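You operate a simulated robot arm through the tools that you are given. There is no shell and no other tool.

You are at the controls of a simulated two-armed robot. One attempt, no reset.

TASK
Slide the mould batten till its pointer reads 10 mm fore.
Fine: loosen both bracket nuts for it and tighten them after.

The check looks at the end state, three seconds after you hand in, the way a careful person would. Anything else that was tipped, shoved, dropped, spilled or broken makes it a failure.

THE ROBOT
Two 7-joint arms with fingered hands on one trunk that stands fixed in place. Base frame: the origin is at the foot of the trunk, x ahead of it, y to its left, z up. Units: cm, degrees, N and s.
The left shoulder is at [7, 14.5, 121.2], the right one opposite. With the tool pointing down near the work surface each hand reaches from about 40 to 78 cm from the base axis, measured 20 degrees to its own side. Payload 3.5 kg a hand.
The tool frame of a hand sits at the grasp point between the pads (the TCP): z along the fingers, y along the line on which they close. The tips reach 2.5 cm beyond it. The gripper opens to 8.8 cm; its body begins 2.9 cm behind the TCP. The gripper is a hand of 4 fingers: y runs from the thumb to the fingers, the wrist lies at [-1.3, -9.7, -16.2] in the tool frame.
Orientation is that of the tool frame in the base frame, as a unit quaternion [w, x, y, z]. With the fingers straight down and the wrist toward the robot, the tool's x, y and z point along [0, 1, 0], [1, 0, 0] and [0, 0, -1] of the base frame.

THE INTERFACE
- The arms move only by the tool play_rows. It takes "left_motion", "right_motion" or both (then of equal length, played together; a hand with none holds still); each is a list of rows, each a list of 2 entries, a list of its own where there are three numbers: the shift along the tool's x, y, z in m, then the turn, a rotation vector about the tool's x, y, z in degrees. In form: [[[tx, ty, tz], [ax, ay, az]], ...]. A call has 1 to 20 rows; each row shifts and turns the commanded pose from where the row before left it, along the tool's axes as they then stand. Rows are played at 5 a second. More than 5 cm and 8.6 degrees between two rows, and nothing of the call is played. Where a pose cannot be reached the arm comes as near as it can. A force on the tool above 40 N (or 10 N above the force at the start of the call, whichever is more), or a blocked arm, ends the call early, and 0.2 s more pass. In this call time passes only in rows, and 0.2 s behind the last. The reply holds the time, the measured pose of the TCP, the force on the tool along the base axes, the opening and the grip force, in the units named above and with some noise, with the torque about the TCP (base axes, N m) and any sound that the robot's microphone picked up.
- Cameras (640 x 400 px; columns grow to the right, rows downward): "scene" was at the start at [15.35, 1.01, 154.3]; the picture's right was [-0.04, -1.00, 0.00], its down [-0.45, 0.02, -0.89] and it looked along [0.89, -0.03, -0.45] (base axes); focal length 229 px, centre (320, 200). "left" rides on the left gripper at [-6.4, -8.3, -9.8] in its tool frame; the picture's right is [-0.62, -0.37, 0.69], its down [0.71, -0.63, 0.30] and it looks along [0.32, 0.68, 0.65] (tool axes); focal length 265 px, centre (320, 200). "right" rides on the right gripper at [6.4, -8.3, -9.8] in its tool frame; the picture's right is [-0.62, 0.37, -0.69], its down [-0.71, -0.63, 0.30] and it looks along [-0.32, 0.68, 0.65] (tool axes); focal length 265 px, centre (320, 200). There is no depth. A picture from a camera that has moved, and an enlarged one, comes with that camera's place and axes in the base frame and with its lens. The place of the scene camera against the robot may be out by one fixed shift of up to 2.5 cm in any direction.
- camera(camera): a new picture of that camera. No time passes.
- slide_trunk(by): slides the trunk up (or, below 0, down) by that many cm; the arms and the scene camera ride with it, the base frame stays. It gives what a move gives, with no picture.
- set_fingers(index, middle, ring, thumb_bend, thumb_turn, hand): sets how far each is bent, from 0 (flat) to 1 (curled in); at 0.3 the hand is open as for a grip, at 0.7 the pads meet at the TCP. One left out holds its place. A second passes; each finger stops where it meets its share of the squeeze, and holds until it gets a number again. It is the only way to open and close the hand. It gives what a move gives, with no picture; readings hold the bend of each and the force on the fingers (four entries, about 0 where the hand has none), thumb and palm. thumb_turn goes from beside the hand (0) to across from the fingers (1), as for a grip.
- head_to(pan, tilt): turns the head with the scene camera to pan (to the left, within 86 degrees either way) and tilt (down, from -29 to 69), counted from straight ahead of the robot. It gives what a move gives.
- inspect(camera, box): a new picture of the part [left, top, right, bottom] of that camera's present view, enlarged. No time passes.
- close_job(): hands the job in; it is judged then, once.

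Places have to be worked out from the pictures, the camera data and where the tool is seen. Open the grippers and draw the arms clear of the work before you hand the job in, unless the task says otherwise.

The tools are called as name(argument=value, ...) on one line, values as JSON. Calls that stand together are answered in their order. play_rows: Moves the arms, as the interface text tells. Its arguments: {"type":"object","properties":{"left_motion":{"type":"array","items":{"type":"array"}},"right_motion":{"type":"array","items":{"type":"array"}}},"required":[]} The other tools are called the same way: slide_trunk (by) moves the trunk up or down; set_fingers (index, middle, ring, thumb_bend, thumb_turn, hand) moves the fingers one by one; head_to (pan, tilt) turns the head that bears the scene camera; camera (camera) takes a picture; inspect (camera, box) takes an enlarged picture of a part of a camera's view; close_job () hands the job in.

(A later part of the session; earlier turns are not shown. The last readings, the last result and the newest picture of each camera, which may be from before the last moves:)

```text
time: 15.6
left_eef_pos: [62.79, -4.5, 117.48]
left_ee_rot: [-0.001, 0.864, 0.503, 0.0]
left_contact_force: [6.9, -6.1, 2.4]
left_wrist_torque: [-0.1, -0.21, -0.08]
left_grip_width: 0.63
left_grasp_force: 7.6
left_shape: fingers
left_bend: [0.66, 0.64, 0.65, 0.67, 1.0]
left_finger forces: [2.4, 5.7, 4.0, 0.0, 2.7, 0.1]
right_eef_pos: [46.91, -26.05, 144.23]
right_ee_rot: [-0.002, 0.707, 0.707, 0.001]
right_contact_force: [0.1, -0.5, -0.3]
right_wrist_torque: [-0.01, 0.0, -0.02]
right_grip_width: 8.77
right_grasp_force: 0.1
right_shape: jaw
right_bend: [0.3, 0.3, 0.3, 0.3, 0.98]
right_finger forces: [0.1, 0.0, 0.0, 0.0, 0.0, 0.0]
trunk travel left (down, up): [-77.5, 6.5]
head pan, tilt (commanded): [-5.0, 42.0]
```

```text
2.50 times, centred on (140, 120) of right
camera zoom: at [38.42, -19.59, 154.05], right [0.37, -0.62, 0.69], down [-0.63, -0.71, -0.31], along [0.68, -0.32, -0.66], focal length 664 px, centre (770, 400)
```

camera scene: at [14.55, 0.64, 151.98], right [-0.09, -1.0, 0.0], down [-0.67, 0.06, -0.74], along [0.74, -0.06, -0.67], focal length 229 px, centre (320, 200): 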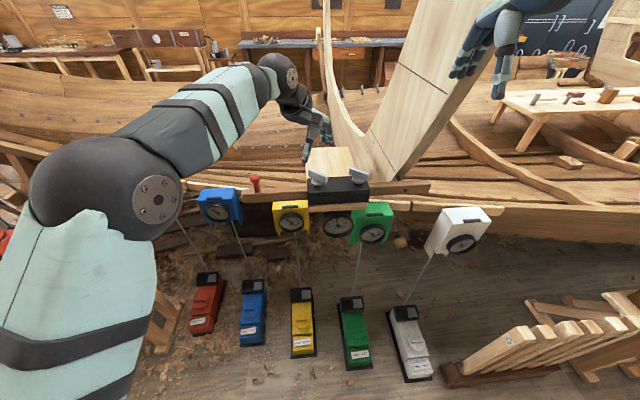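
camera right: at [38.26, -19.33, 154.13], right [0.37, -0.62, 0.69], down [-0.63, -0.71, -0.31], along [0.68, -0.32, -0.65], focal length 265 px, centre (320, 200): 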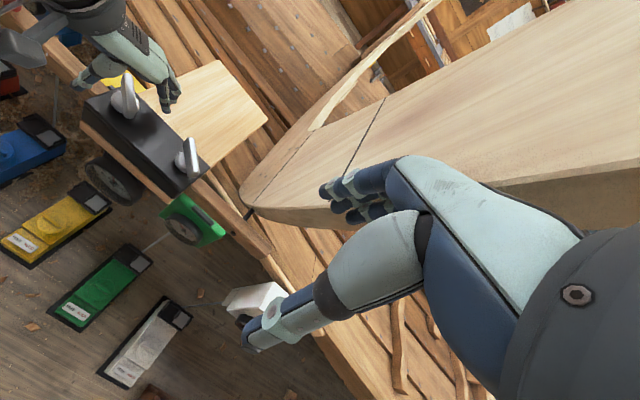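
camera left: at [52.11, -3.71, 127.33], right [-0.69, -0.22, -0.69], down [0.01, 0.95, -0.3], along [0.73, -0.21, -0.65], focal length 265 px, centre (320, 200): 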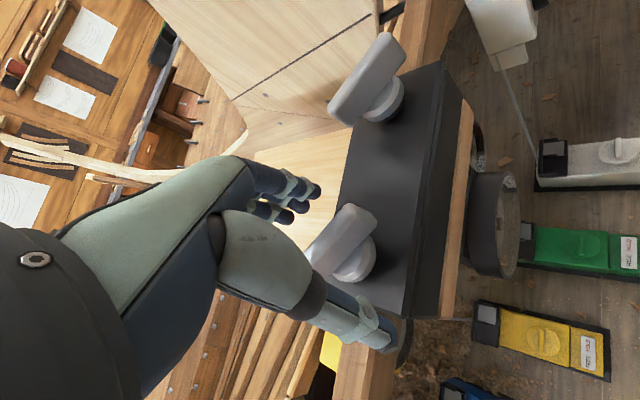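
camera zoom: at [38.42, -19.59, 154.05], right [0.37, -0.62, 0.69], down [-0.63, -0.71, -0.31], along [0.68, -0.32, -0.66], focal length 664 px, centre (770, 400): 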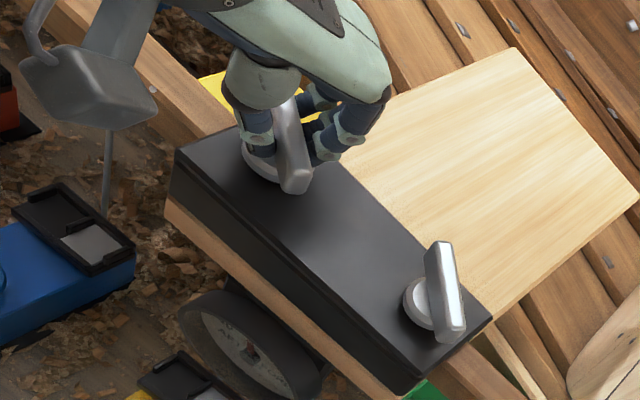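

The bar appears to have turned with the hand and the torque is low. I'll keep turning counter-clockwise.

play_rows(left_motion=[[[0, 0, 0], [0, 0, -5]], [[0, 0, 0], [0, 0, -5]], [[0, 0, 0], [0, 0, -5]], [[0, 0, 0], [0, 0, -5]]])

inspect(camera="scene", box=[290, 150, 390, 240])

inspect(camera="right", box=[60, 40, 220, 200])

camera(camera="left")

```text
time: 16.6
left_eef_pos: [63.22, -2.91, 117.76]
left_ee_rot: [0.007, 0.755, 0.655, -0.014]
left_contact_force: [0.6, -3.9, -2.6]
left_wrist_torque: [-0.07, 0.02, -0.01]
left_grip_width: 0.66
left_grasp_force: 3.1
left_shape: fingers
left_bend: [0.67, 0.67, 0.7, 0.66, 0.99]
left_finger forces: [1.7, 1.8, 0.0, 0.0, 3.2, 0.0]
right_eef_pos: [46.68, -25.7, 144.22]
right_ee_rot: [-0.001, 0.707, 0.707, 0.0]
right_contact_force: [0.1, 0.4, -0.1]
right_wrist_torque: [0.01, 0.02, -0.02]
right_grip_width: 8.78
right_grasp_force: 0.2
right_shape: jaw
right_bend: [0.3, 0.3, 0.3, 0.3, 0.98]
right_finger forces: [0.0, 0.1, 0.0, 0.1, 0.0, 0.0]
trunk travel left (down, up): [-77.5, 6.5]
head pan, tilt (commanded): [-5.0, 42.0]
```

```text
4.44 times, centred on (340, 195) of scene
camera zoom: at [14.52, 0.53, 151.97], right [-0.09, -1.0, 0.0], down [-0.67, 0.06, -0.74], along [0.74, -0.06, -0.67], focal length 1018 px, centre (231, 222)
```

zoom: 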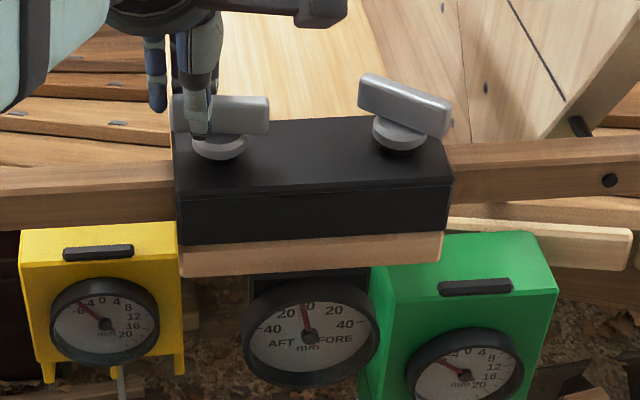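

```text
2.50 times, centred on (140, 120) of right
camera zoom: at [38.25, -19.39, 154.11], right [0.37, -0.62, 0.69], down [-0.63, -0.71, -0.31], along [0.68, -0.32, -0.65], focal length 664 px, centre (770, 400)
```

zoom: 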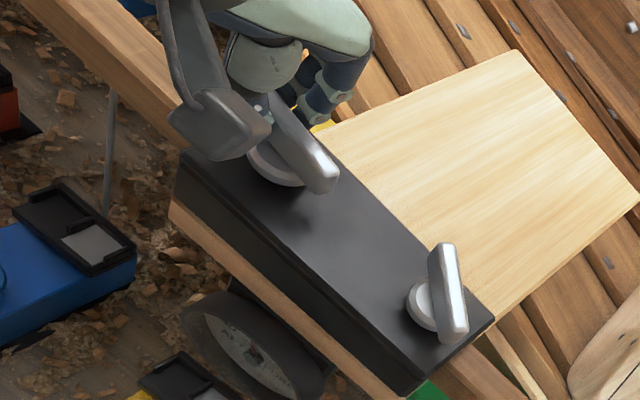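

```text
taken
camera left: at [54.16, -7.94, 127.83], right [-0.46, -0.58, -0.67], down [-0.53, 0.79, -0.32], along [0.72, 0.21, -0.67], focal length 265 px, centre (320, 200)
```

left: 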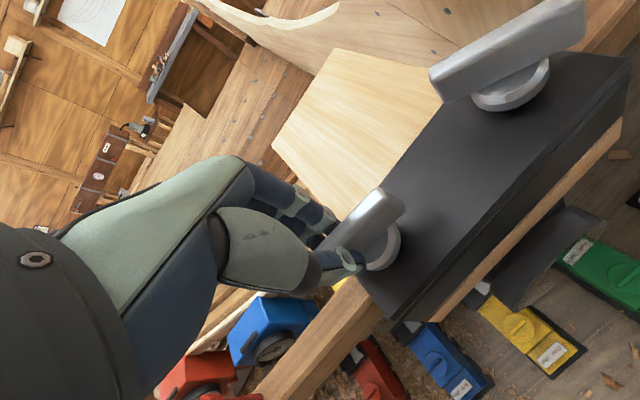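

The nut turned ~33° freely (bar now about 8° off the batten line), but the left arm reached its limit and slid along the bar. I'll release, withdraw the left hand, and continue with the right hand, whose range covers the rest.

set_fingers(hand="left", index=0.3, middle=0.3, ring=0.3, thumb_bend=0.3)

play_rows(left_motion=[[[0, 0, -0.01], [0, 0, 0]], [[0, 0, -0.02], [0, 0, 0]], [[0, 0, -0.03], [0, 0, 0]], [[0, 0, -0.03], [0, 0, 0]], [[0.02, -0.01, -0.02], [0, 0, 0]], [[0.03, -0.015, -0.01], [0, 0, 0]], [[0.03, -0.015, -0.01], [0, 0, 0]], [[0.03, -0.015, 0], [0, 0, 0]], [[0.03, -0.015, 0], [0, 0, 0]], [[0.03, -0.015, 0], [0, 0, 0]], [[0.03, -0.015, 0], [0, 0, 0]]])

inspect(camera="scene", box=[290, 150, 390, 240])

inspect(camera="right", box=[60, 40, 220, 200])

```text
time: 17.6
left_eef_pos: [63.19, -2.98, 118.01]
left_ee_rot: [0.01, 0.756, 0.654, -0.012]
left_contact_force: [-0.5, -0.1, 0.5]
left_wrist_torque: [0.04, -0.01, -0.02]
left_grip_width: 8.46
left_grasp_force: 0.0
left_shape: fingers
left_bend: [0.3, 0.3, 0.3, 0.3, 0.96]
left_finger forces: [0.1, 0.1, 0.0, 0.0, 0.1, 0.0]
right_eef_pos: [46.64, -25.68, 144.24]
right_ee_rot: [0.0, 0.707, 0.708, 0.0]
right_contact_force: [-0.2, 0.2, -0.6]
right_wrist_torque: [0.05, 0.0, 0.04]
right_grip_width: 8.77
right_grasp_force: 0.0
right_shape: jaw
right_bend: [0.3, 0.3, 0.3, 0.3, 0.98]
right_finger forces: [0.1, 0.0, 0.0, 0.0, 0.0, 0.0]
trunk travel left (down, up): [-77.5, 6.5]
head pan, tilt (commanded): [-5.0, 42.0]
```

```text
time: 20.0
left_eef_pos: [56.15, 17.08, 130.74]
left_ee_rot: [0.002, 0.765, 0.644, 0.0]
left_contact_force: [-0.4, -1.3, 0.8]
left_wrist_torque: [-0.02, 0.03, 0.02]
left_grip_width: 8.48
left_grasp_force: 0.3
left_shape: fingers
left_bend: [0.3, 0.3, 0.3, 0.3, 0.96]
left_finger forces: [0.0, 0.0, 0.1, 0.0, 0.0, 0.0]
right_eef_pos: [46.69, -25.51, 144.36]
right_ee_rot: [0.001, 0.707, 0.707, 0.001]
right_contact_force: [0.5, -0.3, 0.8]
right_wrist_torque: [-0.01, -0.01, 0.0]
right_grip_width: 8.75
right_grasp_force: 0.1
right_shape: jaw
right_bend: [0.3, 0.3, 0.3, 0.3, 0.98]
right_finger forces: [0.1, 0.0, 0.0, 0.1, 0.0, 0.0]
trunk travel left (down, up): [-77.5, 6.5]
head pan, tilt (commanded): [-5.0, 42.0]
```

```text
4.44 times, centred on (340, 195) of scene
camera zoom: at [14.46, 0.78, 151.99], right [-0.09, -1.0, 0.0], down [-0.67, 0.06, -0.74], along [0.74, -0.07, -0.67], focal length 1018 px, centre (231, 222)
```

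zoom: 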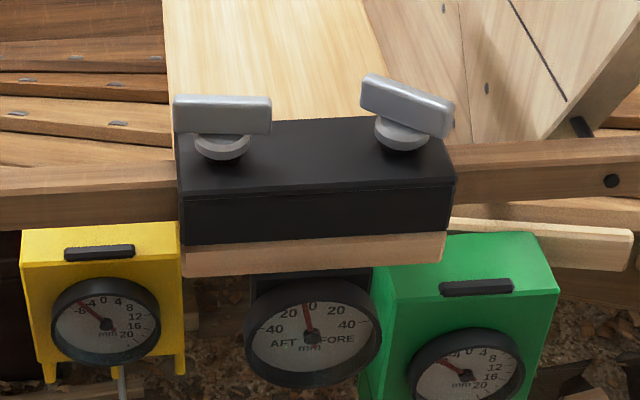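

```text
2.50 times, centred on (140, 120) of right
camera zoom: at [38.18, -19.15, 154.17], right [0.37, -0.62, 0.69], down [-0.63, -0.71, -0.3], along [0.68, -0.32, -0.65], focal length 664 px, centre (770, 400)
```

zoom: 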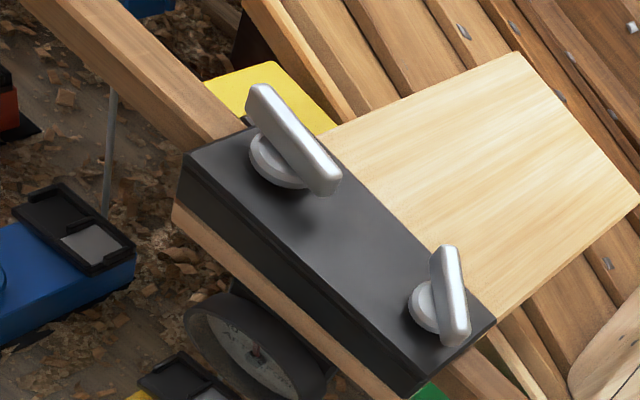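

The left bar now lies nearly along the batten. I'll bring the right hand over the left nut (yaw ~0) and move the left hand further aside.

play_rows(right_motion=[[[0.0234, 0.0177, 0.015], [0, 0, 0]], [[0.0234, 0.0177, 0.02], [0, 0, 0]], [[0.0234, 0.0177, 0.02], [0, 0, 0]], [[0.0234, 0.0177, 0.02], [0, 0, 0]], [[0.0234, 0.0177, 0.02], [0, 0, 0]], [[0.0234, 0.0177, 0.02], [0, 0, 0]], [[0.0234, 0.0177, 0.02], [0, 0, 0]], [[0.0234, 0.0177, 0.02], [0, 0, 0]], [[0.0234, 0.0177, 0.02], [0, 0, 0]]], left_motion=[[[0.008, -0.008, -0.005], [0, 0, 0]], [[0.008, -0.008, -0.005], [0, 0, 0]], [[0.008, -0.008, -0.005], [0, 0, 0]], [[0.008, -0.008, -0.005], [0, 0, 0]], [[0.008, -0.008, -0.005], [0, 0, 0]], [[0.008, -0.008, -0.005], [0, 0, 0]], [[0.008, -0.008, -0.005], [0, 0, 0]], [[0.008, -0.008, -0.005], [0, 0, 0]], [[0.008, -0.008, -0.005], [0, 0, 0]]])

inspect(camera="right", box=[80, 180, 340, 380])

camera(camera="scene")

```text
time: 22.0
left_eef_pos: [50.42, 25.69, 134.94]
left_ee_rot: [0.0, 0.765, 0.644, -0.001]
left_contact_force: [1.1, -0.4, 0.3]
left_wrist_torque: [-0.03, -0.01, -0.02]
left_grip_width: 8.48
left_grasp_force: 0.0
left_shape: fingers
left_bend: [0.3, 0.3, 0.3, 0.3, 0.96]
left_finger forces: [0.0, 0.1, 0.1, 0.0, 0.0, 0.0]
right_eef_pos: [62.71, -4.34, 126.57]
right_ee_rot: [-0.001, 0.707, 0.707, -0.001]
right_contact_force: [-0.4, 0.0, 0.6]
right_wrist_torque: [0.0, 0.0, -0.02]
right_grip_width: 8.78
right_grasp_force: 0.0
right_shape: jaw
right_bend: [0.3, 0.3, 0.3, 0.3, 0.98]
right_finger forces: [0.0, 0.0, 0.0, 0.0, 0.0, 0.0]
trunk travel left (down, up): [-77.5, 6.5]
head pan, tilt (commanded): [-5.0, 42.0]
```

```text
2.00 times, centred on (210, 280) of right
camera zoom: at [54.26, 1.98, 136.4], right [0.37, -0.62, 0.69], down [-0.63, -0.71, -0.3], along [0.68, -0.32, -0.65], focal length 531 px, centre (540, 40)
```

zoom: 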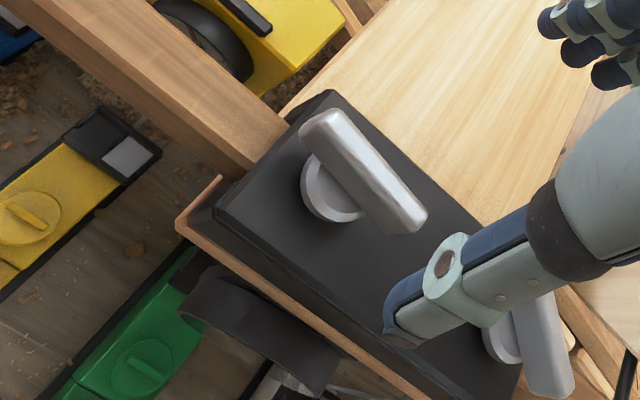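

```text
taken
camera scene: at [14.67, 0.81, 151.97], right [-0.09, -1.0, 0.0], down [-0.67, 0.06, -0.74], along [0.74, -0.07, -0.67], focal length 229 px, centre (320, 200)
```

scene: 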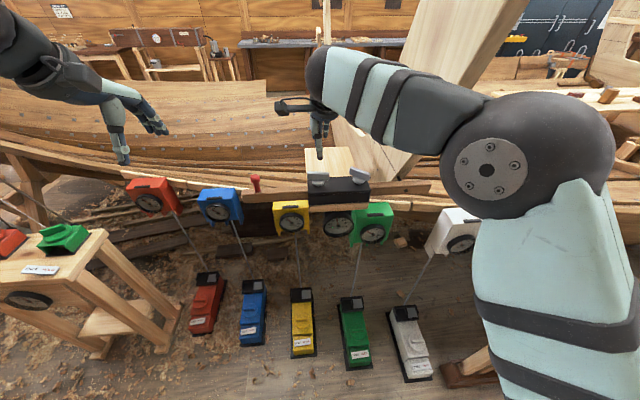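

Right hand is above the left nut; the bar is at ~10°. I'll yaw +10° and descend to z≈117.6.

play_rows(right_motion=[[[0.0008, -0.001, 0.01], [0, 0, 5]], [[0.0007, -0.001, 0.015], [0, 0, 5]], [[0, 0, 0.018], [0, 0, 0]], [[0, 0, 0.018], [0, 0, 0]], [[0, 0, 0.016], [0, 0, 0]], [[0, 0, 0.0125], [0, 0, 0]]])

inspect(camera="right", box=[160, 140, 420, 370])

inspect(camera="scene", box=[290, 130, 390, 240])

```text
time: 23.4
left_eef_pos: [50.26, 25.32, 135.08]
left_ee_rot: [0.0, 0.765, 0.644, 0.0]
left_contact_force: [0.5, 1.1, 0.2]
left_wrist_torque: [0.01, 0.0, -0.01]
left_grip_width: 8.48
left_grasp_force: 0.0
left_shape: fingers
left_bend: [0.3, 0.3, 0.3, 0.3, 0.96]
left_finger forces: [0.0, 0.0, 0.1, 0.0, 0.1, 0.0]
right_eef_pos: [62.59, -4.49, 117.9]
right_ee_rot: [-0.001, 0.766, 0.643, 0.001]
right_contact_force: [0.1, -1.6, 0.2]
right_wrist_torque: [0.01, 0.0, 0.0]
right_grip_width: 8.77
right_grasp_force: 0.0
right_shape: jaw
right_bend: [0.3, 0.3, 0.3, 0.3, 0.98]
right_finger forces: [0.0, 0.1, 0.0, 0.0, 0.0, 0.1]
trunk travel left (down, up): [-77.5, 6.5]
head pan, tilt (commanded): [-5.0, 42.0]
```

```text
1.74 times, centred on (290, 255) of right
camera zoom: at [55.28, 3.27, 127.66], right [0.25, -0.68, 0.69], down [-0.74, -0.59, -0.31], along [0.62, -0.44, -0.65], focal length 462 px, centre (372, 104)
```

zoom: 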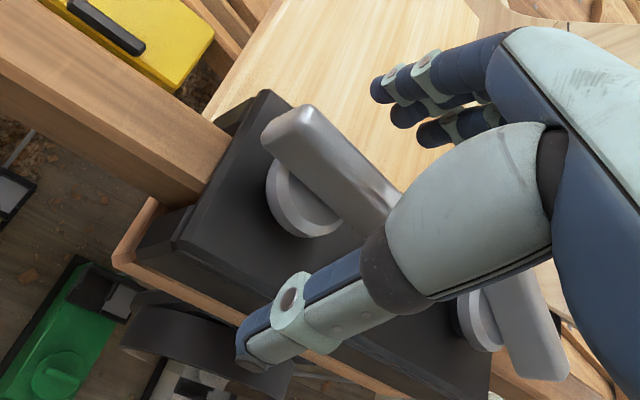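

```text
3.64 times, centred on (340, 185) of scene
camera zoom: at [14.55, 0.59, 151.98], right [-0.09, -1.0, 0.0], down [-0.67, 0.06, -0.74], along [0.74, -0.06, -0.67], focal length 833 px, centre (247, 254)
```

zoom: 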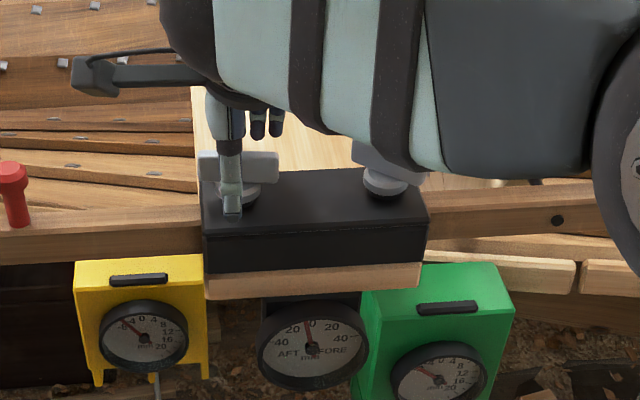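

The bar is centered between thumb and fingers within a few mm. Closing the right hand on it.

set_fingers(hand="right", index=0.7, middle=0.7, ring=0.7, thumb_bend=0.7, thumb_turn=0.98)

inspect(camera="right", box=[160, 140, 420, 370])

```text
time: 24.4
left_eef_pos: [50.45, 25.25, 134.97]
left_ee_rot: [0.0, 0.765, 0.644, 0.0]
left_contact_force: [-0.1, 0.2, 0.0]
left_wrist_torque: [0.03, 0.0, -0.01]
left_grip_width: 8.49
left_grasp_force: 0.1
left_shape: fingers
left_bend: [0.3, 0.3, 0.3, 0.3, 0.96]
left_finger forces: [0.0, 0.0, 0.1, 0.0, 0.0, 0.1]
right_eef_pos: [62.7, -4.55, 117.76]
right_ee_rot: [-0.001, 0.766, 0.643, 0.0]
right_contact_force: [8.2, -1.8, 0.9]
right_wrist_torque: [-0.03, -0.12, 0.03]
right_grip_width: 0.65
right_grasp_force: 5.2
right_shape: fingers
right_bend: [0.64, 0.66, 0.67, 0.68, 1.0]
right_finger forces: [4.3, 3.4, 1.8, 0.0, 1.7, 0.0]
trunk travel left (down, up): [-77.5, 6.5]
head pan, tilt (commanded): [-5.0, 42.0]
```

```text
1.74 times, centred on (290, 255) of right
camera zoom: at [55.51, 3.2, 127.6], right [0.25, -0.68, 0.69], down [-0.74, -0.59, -0.31], along [0.62, -0.44, -0.65], focal length 462 px, centre (372, 104)
```

zoom: 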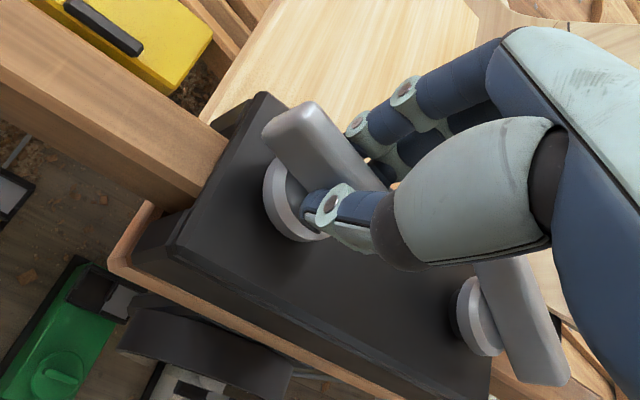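

Gripped. Turning counter-clockwise 30° with the right hand.

play_rows(right_motion=[[[0, 0, 0], [0, 0, -5]], [[0, 0, 0], [0, 0, -5]], [[0, 0, 0], [0, 0, -5]], [[0, 0, 0], [0, 0, -5]], [[0, 0, 0], [0, 0, -5]], [[0, 0, 0], [0, 0, -5]]])

inspect(camera="right", box=[160, 140, 420, 370])

inspect(camera="scene", box=[290, 130, 390, 240])

```text
time: 25.8
left_eef_pos: [50.74, 25.07, 135.02]
left_ee_rot: [-0.001, 0.765, 0.644, -0.001]
left_contact_force: [0.3, -0.6, 0.0]
left_wrist_torque: [0.04, -0.03, -0.01]
left_grip_width: 8.47
left_grasp_force: 0.0
left_shape: fingers
left_bend: [0.3, 0.3, 0.3, 0.3, 0.96]
left_finger forces: [0.0, 0.0, 0.1, 0.0, 0.1, 0.1]
right_eef_pos: [62.68, -4.64, 117.66]
right_ee_rot: [-0.001, 0.572, 0.82, 0.0]
right_contact_force: [9.1, -4.9, 1.6]
right_wrist_torque: [-0.11, -0.21, -0.04]
right_grip_width: 0.81
right_grasp_force: 5.7
right_shape: fingers
right_bend: [0.62, 0.67, 0.7, 0.69, 1.0]
right_finger forces: [6.9, 3.5, 0.0, 0.0, 1.4, 0.1]
trunk travel left (down, up): [-77.5, 6.5]
head pan, tilt (commanded): [-5.0, 42.0]
```

```text
1.74 times, centred on (290, 255) of right
camera zoom: at [52.55, -1.51, 127.6], right [0.56, -0.46, 0.69], down [-0.35, -0.89, -0.31], along [0.75, -0.07, -0.65], focal length 462 px, centre (372, 104)
```

zoom: 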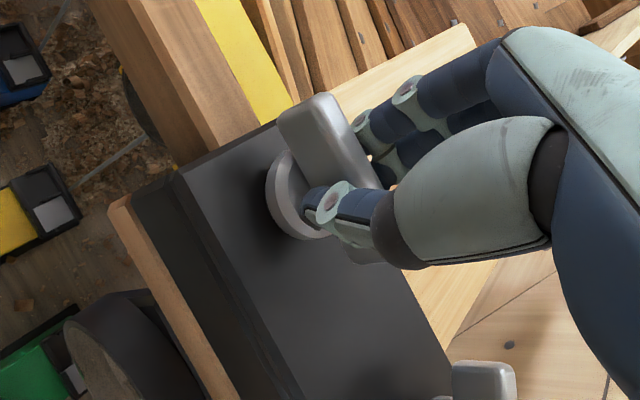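

```text
3.64 times, centred on (340, 185) of scene
camera zoom: at [14.83, 0.4, 151.95], right [-0.09, -1.0, 0.0], down [-0.67, 0.06, -0.74], along [0.74, -0.06, -0.67], focal length 833 px, centre (247, 254)
```

zoom: 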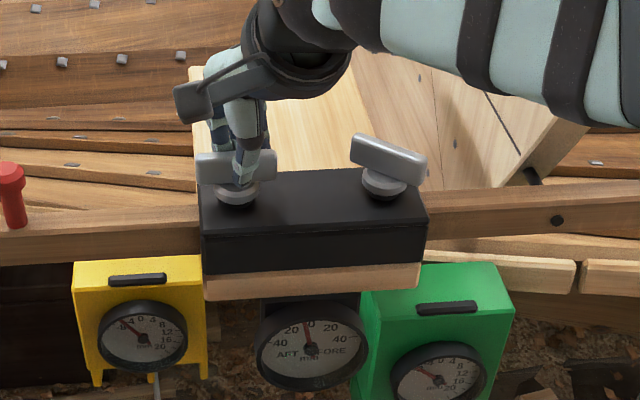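

The hand turned 30° but the bar seems to lag a bit; force is on the index finger. I'll turn a further 20° and compare.

play_rows(right_motion=[[[0, 0, 0], [0, 0, -5]], [[0, 0, 0], [0, 0, -5]], [[0, 0, 0], [0, 0, -5]], [[0, 0, 0], [0, 0, -5]]])

inspect(camera="right", box=[160, 140, 420, 370])

inspect(camera="scene", box=[290, 130, 390, 240])

```text
time: 26.8
left_eef_pos: [50.63, 25.19, 134.91]
left_ee_rot: [-0.002, 0.765, 0.644, -0.002]
left_contact_force: [0.5, 0.5, 0.2]
left_wrist_torque: [-0.02, 0.02, 0.02]
left_grip_width: 8.46
left_grasp_force: 0.1
left_shape: fingers
left_bend: [0.3, 0.3, 0.3, 0.3, 0.96]
left_finger forces: [0.0, 0.0, 0.0, 0.0, 0.0, 0.1]
right_eef_pos: [62.79, -4.66, 117.64]
right_ee_rot: [-0.001, 0.422, 0.907, 0.001]
right_contact_force: [12.8, -4.2, 1.6]
right_wrist_torque: [-0.05, -0.24, -0.07]
right_grip_width: 0.78
right_grasp_force: 6.8
right_shape: fingers
right_bend: [0.63, 0.67, 0.7, 0.68, 1.0]
right_finger forces: [6.9, 3.7, 0.7, 0.0, 1.4, 0.0]
trunk travel left (down, up): [-77.5, 6.5]
head pan, tilt (commanded): [-5.0, 42.0]
```

```text
1.74 times, centred on (290, 255) of right
camera zoom: at [52.14, -5.09, 127.59], right [0.68, -0.24, 0.69], down [-0.02, -0.95, -0.31], along [0.73, 0.19, -0.65], focal length 462 px, centre (372, 104)
```

zoom: 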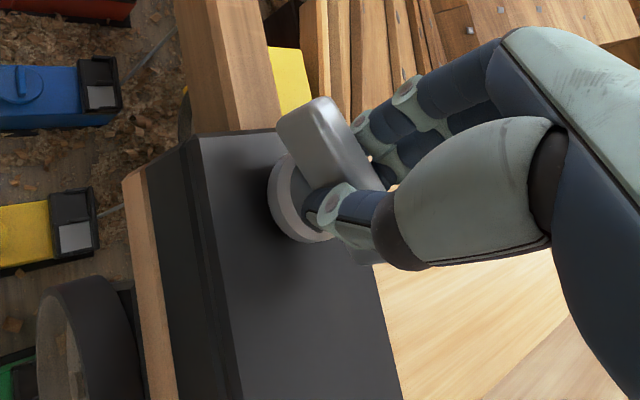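

```text
3.64 times, centred on (340, 185) of scene
camera zoom: at [14.97, 0.45, 151.94], right [-0.09, -1.0, 0.0], down [-0.67, 0.06, -0.74], along [0.74, -0.06, -0.67], focal length 833 px, centre (247, 254)
```

zoom: 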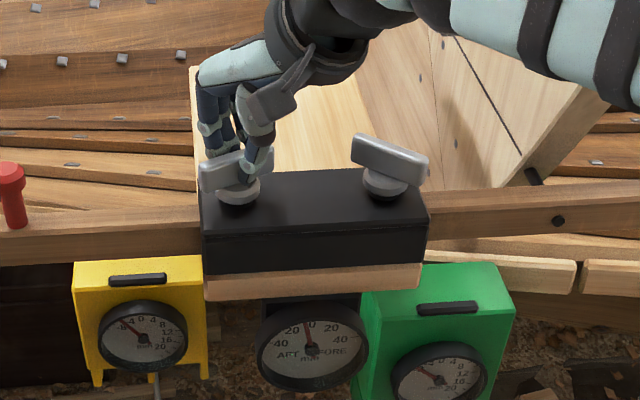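

The bar follows the hand (now tilting the other way). I'll turn another 30° counter-clockwise.

play_rows(right_motion=[[[0, 0, 0], [0, 0, -5]], [[0, 0, 0], [0, 0, -5]], [[0, 0, 0], [0, 0, -5]], [[0, 0, 0], [0, 0, -5]], [[0, 0, 0], [0, 0, -5]], [[0, 0, 0], [0, 0, -5]]])

inspect(camera="right", box=[160, 140, 420, 370])

inspect(camera="scene", box=[290, 130, 390, 240])

```text
time: 28.2
left_eef_pos: [50.59, 25.46, 134.96]
left_ee_rot: [-0.001, 0.765, 0.644, 0.0]
left_contact_force: [0.9, 0.1, -0.4]
left_wrist_torque: [-0.01, 0.0, -0.03]
left_grip_width: 8.47
left_grasp_force: 0.1
left_shape: fingers
left_bend: [0.3, 0.3, 0.3, 0.3, 0.96]
left_finger forces: [0.0, 0.0, 0.0, 0.0, 0.1, 0.0]
right_eef_pos: [62.66, -4.32, 117.59]
right_ee_rot: [-0.001, 0.171, 0.985, 0.0]
right_contact_force: [8.9, 1.3, 0.4]
right_wrist_torque: [0.04, -0.21, -0.04]
right_grip_width: 0.76
right_grasp_force: 4.9
right_shape: fingers
right_bend: [0.64, 0.67, 0.69, 0.67, 1.0]
right_finger forces: [5.0, 2.7, 0.6, 0.0, 1.9, 0.0]
trunk travel left (down, up): [-77.5, 6.5]
head pan, tilt (commanded): [-5.0, 42.0]
```

```text
1.74 times, centred on (290, 255) of right
camera zoom: at [53.7, -10.05, 127.53], right [0.71, 0.14, 0.69], down [0.46, -0.83, -0.31], along [0.54, 0.53, -0.65], focal length 462 px, centre (372, 104)
```

zoom: 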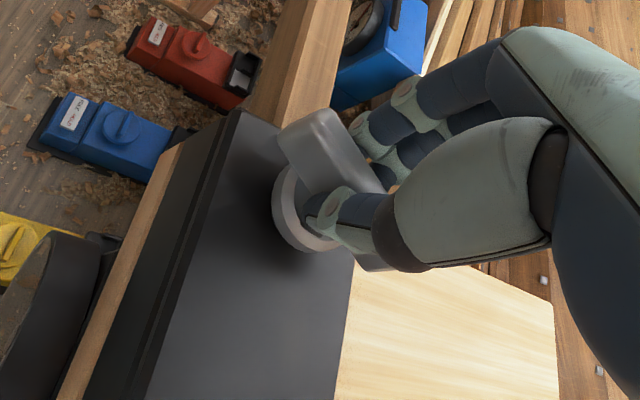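

```text
3.64 times, centred on (340, 185) of scene
camera zoom: at [14.87, 0.66, 151.95], right [-0.09, -1.0, 0.0], down [-0.67, 0.06, -0.74], along [0.74, -0.06, -0.67], focal length 833 px, centre (247, 254)
```

zoom: 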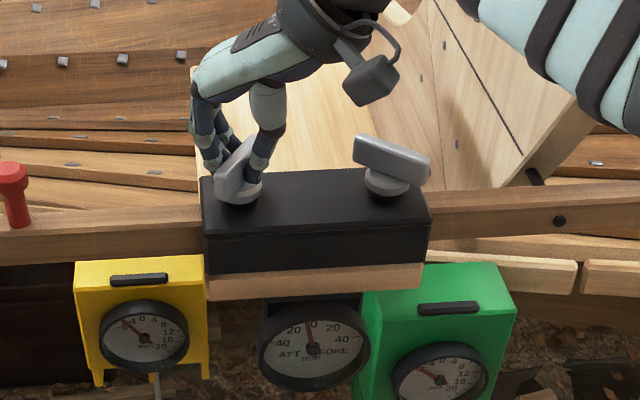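

The left nut is now turned roughly 100° from its start. I'll release it and lift, then go to the right nut with the right hand.

set_fingers(hand="right", index=0.3, middle=0.3, ring=0.3, thumb_bend=0.3)

play_rows(right_motion=[[[0, 0, -0.01], [0, 0, 0]], [[0, 0, -0.02], [0, 0, 0]], [[0, 0, -0.025], [0, 0, 0]], [[0, 0, -0.025], [0, 0, 0]], [[0, 0, -0.02], [0, 0, 0]]])

camera(camera="right")

inspect(camera="scene", box=[290, 130, 390, 240])

```text
time: 29.2
left_eef_pos: [50.32, 25.41, 135.08]
left_ee_rot: [0.0, 0.765, 0.644, 0.0]
left_contact_force: [0.4, 0.0, -1.0]
left_wrist_torque: [0.01, -0.01, 0.02]
left_grip_width: 8.48
left_grasp_force: 0.0
left_shape: fingers
left_bend: [0.3, 0.3, 0.3, 0.3, 0.96]
left_finger forces: [0.0, 0.1, 0.1, 0.0, 0.1, 0.1]
right_eef_pos: [62.41, -4.4, 117.94]
right_ee_rot: [0.0, 0.173, 0.985, 0.001]
right_contact_force: [0.3, -0.1, -0.4]
right_wrist_torque: [-0.03, 0.01, 0.01]
right_grip_width: 8.48
right_grasp_force: 0.0
right_shape: fingers
right_bend: [0.3, 0.3, 0.3, 0.3, 0.96]
right_finger forces: [0.0, 0.0, 0.0, 0.1, 0.1, 0.1]
trunk travel left (down, up): [-77.5, 6.5]
head pan, tilt (commanded): [-5.0, 42.0]
```

```text
time: 30.4
left_eef_pos: [50.36, 25.36, 135.03]
left_ee_rot: [0.0, 0.765, 0.644, 0.0]
left_contact_force: [0.4, -0.6, 0.2]
left_wrist_torque: [0.0, 0.01, 0.03]
left_grip_width: 8.45
left_grasp_force: 0.1
left_shape: fingers
left_bend: [0.3, 0.3, 0.3, 0.3, 0.96]
left_finger forces: [0.0, 0.0, 0.0, 0.0, 0.0, 0.0]
right_eef_pos: [62.34, -4.29, 127.88]
right_ee_rot: [0.001, 0.173, 0.985, 0.001]
right_contact_force: [-0.1, 0.2, -0.7]
right_wrist_torque: [0.04, -0.01, -0.02]
right_grip_width: 8.47
right_grasp_force: 0.0
right_shape: fingers
right_bend: [0.3, 0.3, 0.3, 0.3, 0.96]
right_finger forces: [0.1, 0.1, 0.0, 0.0, 0.1, 0.0]
trunk travel left (down, up): [-77.5, 6.5]
head pan, tilt (commanded): [-5.0, 42.0]
```

```text
taken
camera right: at [53.45, -9.98, 137.77], right [0.71, 0.13, 0.69], down [0.46, -0.84, -0.3], along [0.54, 0.53, -0.65], focal length 265 px, centre (320, 200)
```

right: 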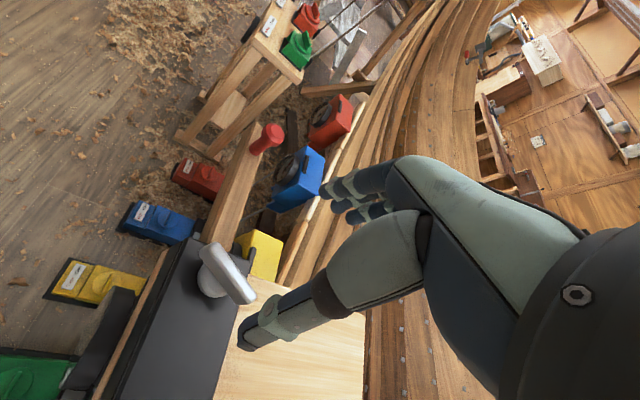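

```text
3.64 times, centred on (340, 185) of scene
camera zoom: at [14.52, 0.68, 151.98], right [-0.09, -1.0, 0.0], down [-0.67, 0.06, -0.74], along [0.74, -0.07, -0.67], focal length 833 px, centre (247, 254)
```

zoom: 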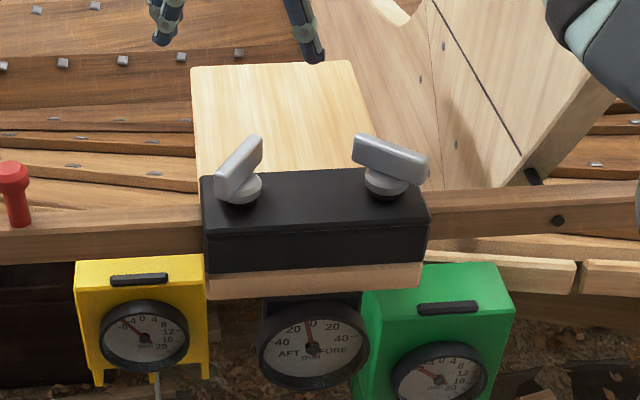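

The left bar now stands at about -55°. I'll swing the right hand's yaw back to 0, shift over the right nut at safe height, and try yawing to about +36°.

play_rows(right_motion=[[[0, 0, 0], [0, 0, 7]], [[0, 0, 0], [0, 0, 7]], [[0, 0, 0], [0, 0, 7]], [[0, 0, 0], [0, 0, 7]], [[0, 0, 0], [0, 0, 7]], [[0, 0, 0], [0, 0, 7]], [[0, 0, 0], [0, 0, 7]], [[0, 0, 0], [0, 0, 7]], [[0, 0, 0], [0, 0, 7]], [[0, 0, 0], [0, 0, 7.1]], [[-0.028, 0, 0], [0, 0, 0]], [[-0.028, 0.001, 0], [0, 0, 0]], [[-0.028, 0.001, 0], [0, 0, 0]], [[-0.028, 0.001, 0], [0, 0, 0]]])

play_rows(right_motion=[[[0, 0, 0], [0, 0, 7]], [[0, 0, 0], [0, 0, 7]], [[0, 0, 0], [0, 0, 7]], [[0, 0, 0], [0, 0, 7]], [[0, 0, 0], [0, 0, 7]]])

camera(camera="right")

camera(camera="scene")

```text
time: 33.4
left_eef_pos: [50.32, 25.26, 135.01]
left_ee_rot: [0.0, 0.765, 0.644, 0.001]
left_contact_force: [-0.4, -0.6, 0.3]
left_wrist_torque: [0.01, 0.0, 0.01]
left_grip_width: 8.48
left_grasp_force: 0.1
left_shape: fingers
left_bend: [0.3, 0.3, 0.3, 0.3, 0.96]
left_finger forces: [0.1, 0.0, 0.0, 0.0, 0.0, 0.0]
right_eef_pos: [62.74, -15.98, 127.76]
right_ee_rot: [0.0, 0.707, 0.707, 0.001]
right_contact_force: [-1.5, -0.9, 0.1]
right_wrist_torque: [0.0, -0.01, 0.02]
right_grip_width: 8.45
right_grasp_force: 0.0
right_shape: fingers
right_bend: [0.3, 0.3, 0.3, 0.3, 0.96]
right_finger forces: [0.1, 0.0, 0.0, 0.0, 0.1, 0.1]
trunk travel left (down, up): [-77.5, 6.5]
head pan, tilt (commanded): [-5.0, 42.0]
```

```text
time: 34.6
left_eef_pos: [50.27, 25.4, 135.02]
left_ee_rot: [0.0, 0.765, 0.644, 0.0]
left_contact_force: [0.1, 0.5, 0.0]
left_wrist_torque: [0.02, -0.02, -0.01]
left_grip_width: 8.47
left_grasp_force: 0.1
left_shape: fingers
left_bend: [0.3, 0.3, 0.3, 0.3, 0.96]
left_finger forces: [0.0, 0.0, 0.0, 0.1, 0.0, 0.0]
right_eef_pos: [62.82, -15.59, 127.79]
right_ee_rot: [0.0, 0.888, 0.46, 0.0]
right_contact_force: [-1.6, 0.0, -0.5]
right_wrist_torque: [-0.02, -0.01, 0.02]
right_grip_width: 8.46
right_grasp_force: 0.1
right_shape: fingers
right_bend: [0.3, 0.3, 0.3, 0.3, 0.96]
right_finger forces: [0.1, 0.0, 0.1, 0.0, 0.0, 0.0]
trunk travel left (down, up): [-77.5, 6.5]
head pan, tilt (commanded): [-5.0, 42.0]
```

```text
taken
camera right: at [59.51, -5.61, 137.71], right [-0.06, -0.72, 0.69], down [-0.93, -0.22, -0.3], along [0.37, -0.66, -0.65], focal length 265 px, centre (320, 200)
```

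right: 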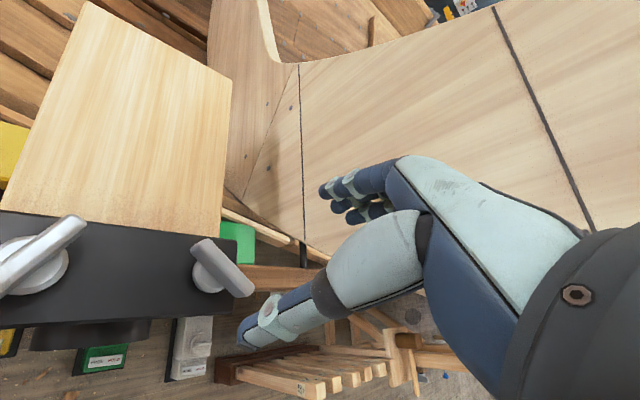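

```text
taken
camera scene: at [14.59, 0.7, 151.98], right [-0.09, -1.0, 0.0], down [-0.67, 0.06, -0.74], along [0.74, -0.07, -0.67], focal length 229 px, centre (320, 200)
```

scene: 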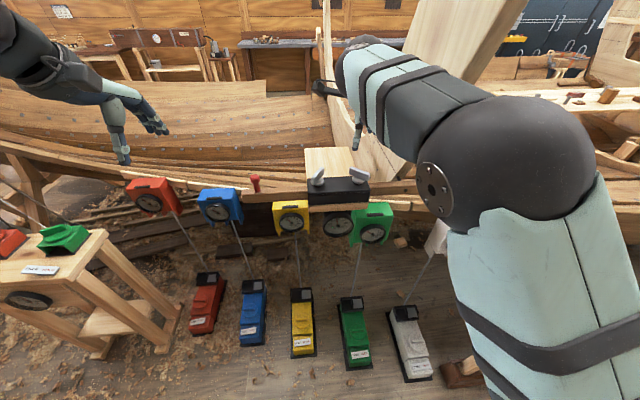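

The right arm reaches +35° at the right nut. I'll zoom to locate this bar precisely.

inspect(camera="right", box=[160, 215, 290, 325])

inspect(camera="right", box=[0, 190, 130, 320])

```text
3.64 times, centred on (225, 270) of right
camera zoom: at [59.51, -5.61, 137.71], right [-0.06, -0.72, 0.69], down [-0.93, -0.22, -0.3], along [0.37, -0.66, -0.65], focal length 965 px, centre (666, -54)
```

zoom: 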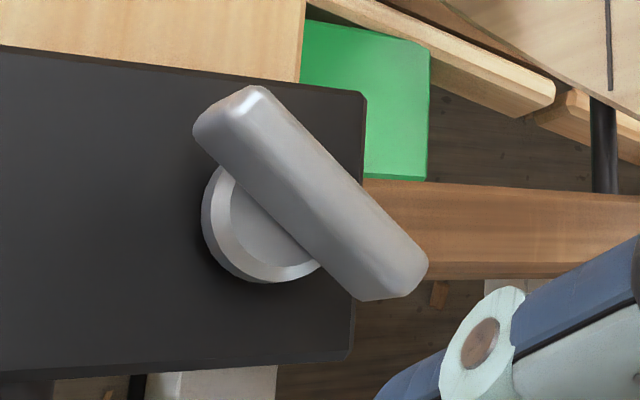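

```text
3.08 times, centred on (65, 255) of right
camera zoom: at [59.51, -5.61, 137.71], right [-0.06, -0.72, 0.69], down [-0.93, -0.22, -0.3], along [0.37, -0.66, -0.65], focal length 817 px, centre (1105, 31)
```

zoom: 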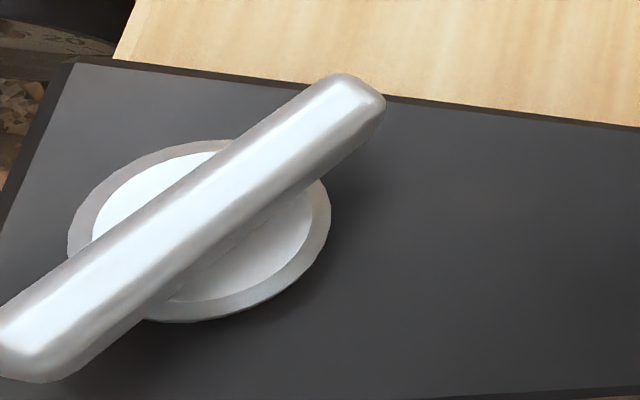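

Right bar: centre ≈ [62.67, -15.4], angle ≈40°. I'll add 5° of yaw and descend to z≈117.6 around it.

play_rows(right_motion=[[[0.0003, -0.001, 0.015], [0, 0, 5]], [[0.0003, -0.0015, 0.018], [0, 0, 0]], [[0, 0, 0.02], [0, 0, 0]], [[0, 0, 0.018], [0, 0, 0]], [[0, 0, 0.016], [0, 0, 0]], [[0, 0, 0.013], [0, 0, 0]]])

inspect(camera="right", box=[160, 140, 420, 370])

inspect(camera="scene", box=[290, 130, 420, 240])

```text
time: 36.0
left_eef_pos: [50.33, 25.31, 135.0]
left_ee_rot: [0.0, 0.765, 0.644, 0.0]
left_contact_force: [0.7, 0.2, -0.2]
left_wrist_torque: [-0.03, 0.0, 0.03]
left_grip_width: 8.49
left_grasp_force: 0.0
left_shape: fingers
left_bend: [0.3, 0.3, 0.3, 0.3, 0.96]
left_finger forces: [0.0, 0.0, 0.0, 0.1, 0.1, 0.0]
right_eef_pos: [62.55, -15.57, 117.72]
right_ee_rot: [0.0, 0.906, 0.422, 0.0]
right_contact_force: [0.0, -0.5, 0.1]
right_wrist_torque: [0.0, 0.0, -0.01]
right_grip_width: 8.47
right_grasp_force: 0.1
right_shape: fingers
right_bend: [0.3, 0.3, 0.3, 0.3, 0.96]
right_finger forces: [0.1, 0.0, 0.0, 0.1, 0.1, 0.0]
trunk travel left (down, up): [-77.5, 6.5]
head pan, tilt (commanded): [-5.0, 42.0]
```

```text
1.74 times, centred on (290, 255) of right
camera zoom: at [60.22, -5.27, 127.7], right [-0.12, -0.71, 0.69], down [-0.94, -0.14, -0.31], along [0.31, -0.69, -0.65], focal length 462 px, centre (372, 104)
```

zoom: 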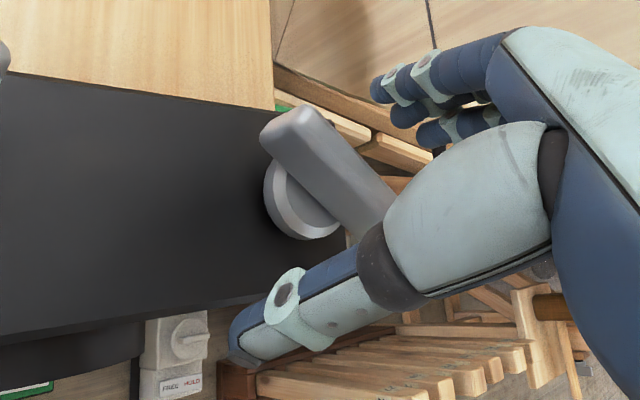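

```text
3.64 times, centred on (355, 185) of scene
camera zoom: at [14.56, 0.59, 151.98], right [-0.09, -1.0, 0.0], down [-0.67, 0.06, -0.74], along [0.74, -0.06, -0.67], focal length 833 px, centre (193, 254)
```

zoom: 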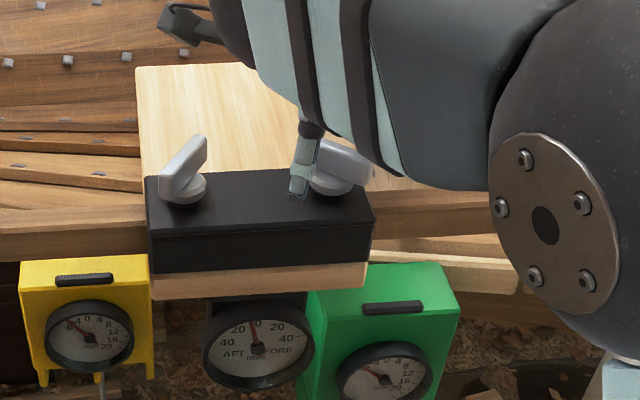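

The geometry matches the previous successful grasp. Closing the right hand on the right nut.

set_fingers(hand="right", index=0.7, middle=0.7, ring=0.7, thumb_bend=0.7, thumb_turn=0.98)

play_rows(right_motion=[[[0, 0, 0], [0, 0, -5]], [[0, 0, 0], [0, 0, -5]], [[0, 0, 0], [0, 0, -5]], [[0, 0, 0], [0, 0, -5]], [[0, 0, 0], [0, 0, -5]], [[0, 0, 0], [0, 0, -5]]])

inspect(camera="right", box=[160, 140, 420, 370])

inspect(camera="scene", box=[290, 130, 420, 240])

```text
time: 37.0
left_eef_pos: [50.51, 25.16, 134.99]
left_ee_rot: [-0.001, 0.765, 0.643, 0.0]
left_contact_force: [-0.8, -0.4, 0.3]
left_wrist_torque: [0.01, 0.0, 0.0]
left_grip_width: 8.47
left_grasp_force: 0.1
left_shape: fingers
left_bend: [0.3, 0.3, 0.3, 0.3, 0.96]
left_finger forces: [0.0, 0.1, 0.0, 0.0, 0.1, 0.1]
right_eef_pos: [62.69, -15.69, 117.86]
right_ee_rot: [-0.001, 0.907, 0.421, 0.0]
right_contact_force: [6.7, -4.9, 0.9]
right_wrist_torque: [-0.07, -0.13, 0.08]
right_grip_width: 0.64
right_grasp_force: 6.6
right_shape: fingers
right_bend: [0.65, 0.66, 0.66, 0.67, 1.0]
right_finger forces: [3.3, 3.6, 3.1, 0.1, 2.1, 0.0]
trunk travel left (down, up): [-77.5, 6.5]
head pan, tilt (commanded): [-5.0, 42.0]
```

```text
time: 38.4
left_eef_pos: [50.38, 24.98, 135.07]
left_ee_rot: [0.0, 0.765, 0.644, -0.001]
left_contact_force: [-0.3, -0.1, 0.0]
left_wrist_torque: [0.02, 0.0, 0.0]
left_grip_width: 8.46
left_grasp_force: 0.0
left_shape: fingers
left_bend: [0.3, 0.3, 0.3, 0.3, 0.96]
left_finger forces: [0.1, 0.0, 0.0, 0.0, 0.0, 0.0]
right_eef_pos: [62.74, -15.86, 117.79]
right_ee_rot: [-0.001, 0.766, 0.643, 0.002]
right_contact_force: [3.7, -6.5, 2.3]
right_wrist_torque: [-0.14, -0.06, -0.13]
right_grip_width: 0.8
right_grasp_force: 6.0
right_shape: fingers
right_bend: [0.63, 0.69, 0.7, 0.68, 0.99]
right_finger forces: [8.6, 1.4, 0.0, 0.0, 2.8, 0.0]
trunk travel left (down, up): [-77.5, 6.5]
head pan, tilt (commanded): [-5.0, 42.0]
```

```text
1.74 times, centred on (290, 255) of right
camera zoom: at [55.48, -8.06, 127.66], right [0.26, -0.68, 0.69], down [-0.74, -0.59, -0.31], along [0.62, -0.44, -0.66], focal length 462 px, centre (372, 104)
```

zoom: 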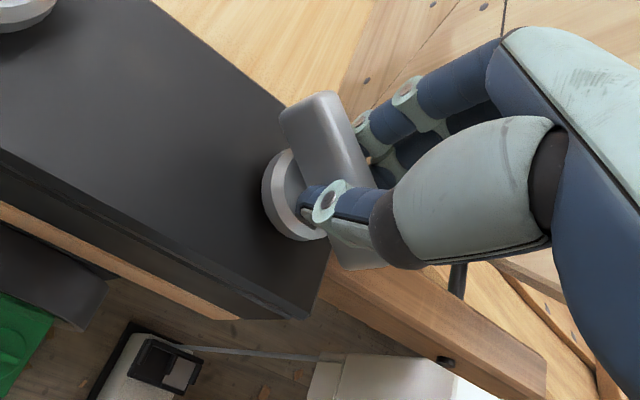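

```text
3.64 times, centred on (355, 185) of scene
camera zoom: at [14.62, 0.27, 151.97], right [-0.09, -1.0, 0.0], down [-0.67, 0.06, -0.74], along [0.74, -0.06, -0.67], focal length 833 px, centre (193, 254)
```

zoom: 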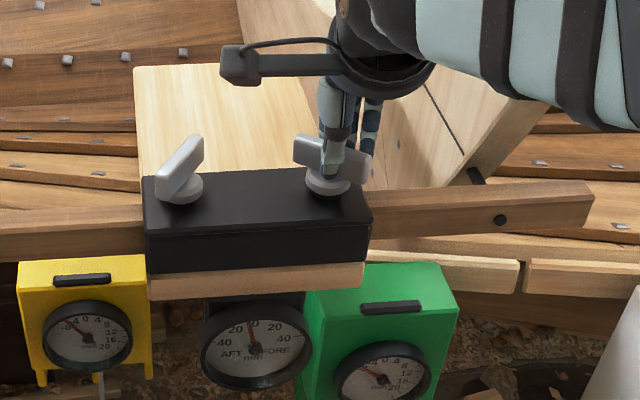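

The bar follows with some lag (torque ~0.13 N·m, tighter than after the first quarter). I'll keep turning 40° more.

play_rows(right_motion=[[[0, 0, 0], [0, 0, -5]], [[0, 0, 0], [0, 0, -5]], [[0, 0, 0], [0, 0, -5]], [[0, 0, 0], [0, 0, -5]], [[0, 0, 0], [0, 0, -5]], [[0, 0, 0], [0, 0, -5]], [[0, 0, 0], [0, 0, -5]], [[0, 0, 0], [0, 0, -5]]])

inspect(camera="right", box=[160, 140, 420, 370])

inspect(camera="scene", box=[290, 130, 420, 240])

```text
time: 40.2
left_eef_pos: [50.43, 25.12, 134.94]
left_ee_rot: [0.0, 0.765, 0.644, 0.0]
left_contact_force: [-0.4, 0.7, -0.2]
left_wrist_torque: [0.0, -0.02, 0.0]
left_grip_width: 8.48
left_grasp_force: 0.0
left_shape: fingers
left_bend: [0.3, 0.3, 0.3, 0.3, 0.96]
left_finger forces: [0.1, 0.1, 0.1, 0.1, 0.0, 0.0]
right_eef_pos: [62.78, -15.67, 117.75]
right_ee_rot: [0.0, 0.499, 0.867, 0.001]
right_contact_force: [8.1, -4.9, 2.7]
right_wrist_torque: [-0.12, -0.15, -0.06]
right_grip_width: 0.8
right_grasp_force: 5.0
right_shape: fingers
right_bend: [0.64, 0.68, 0.7, 0.68, 1.0]
right_finger forces: [5.4, 2.9, 0.2, 0.0, 2.0, 0.0]
trunk travel left (down, up): [-77.5, 6.5]
head pan, tilt (commanded): [-5.0, 42.0]
```

```text
1.74 times, centred on (290, 255) of right
camera zoom: at [52.27, -14.25, 127.61], right [0.63, -0.35, 0.69], down [-0.19, -0.93, -0.31], along [0.75, 0.06, -0.65], focal length 462 px, centre (372, 104)
```

zoom: 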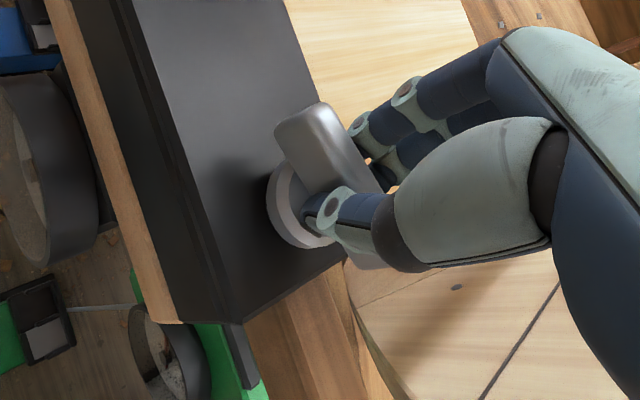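

```text
3.64 times, centred on (355, 185) of scene
camera zoom: at [14.78, 0.4, 151.96], right [-0.09, -1.0, 0.0], down [-0.67, 0.06, -0.74], along [0.74, -0.06, -0.67], focal length 833 px, centre (193, 254)
```

zoom: 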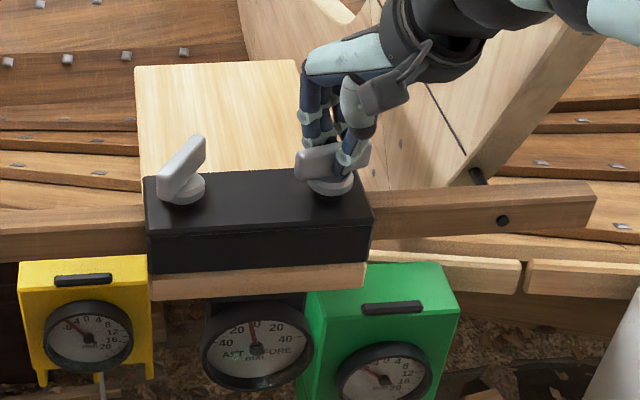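

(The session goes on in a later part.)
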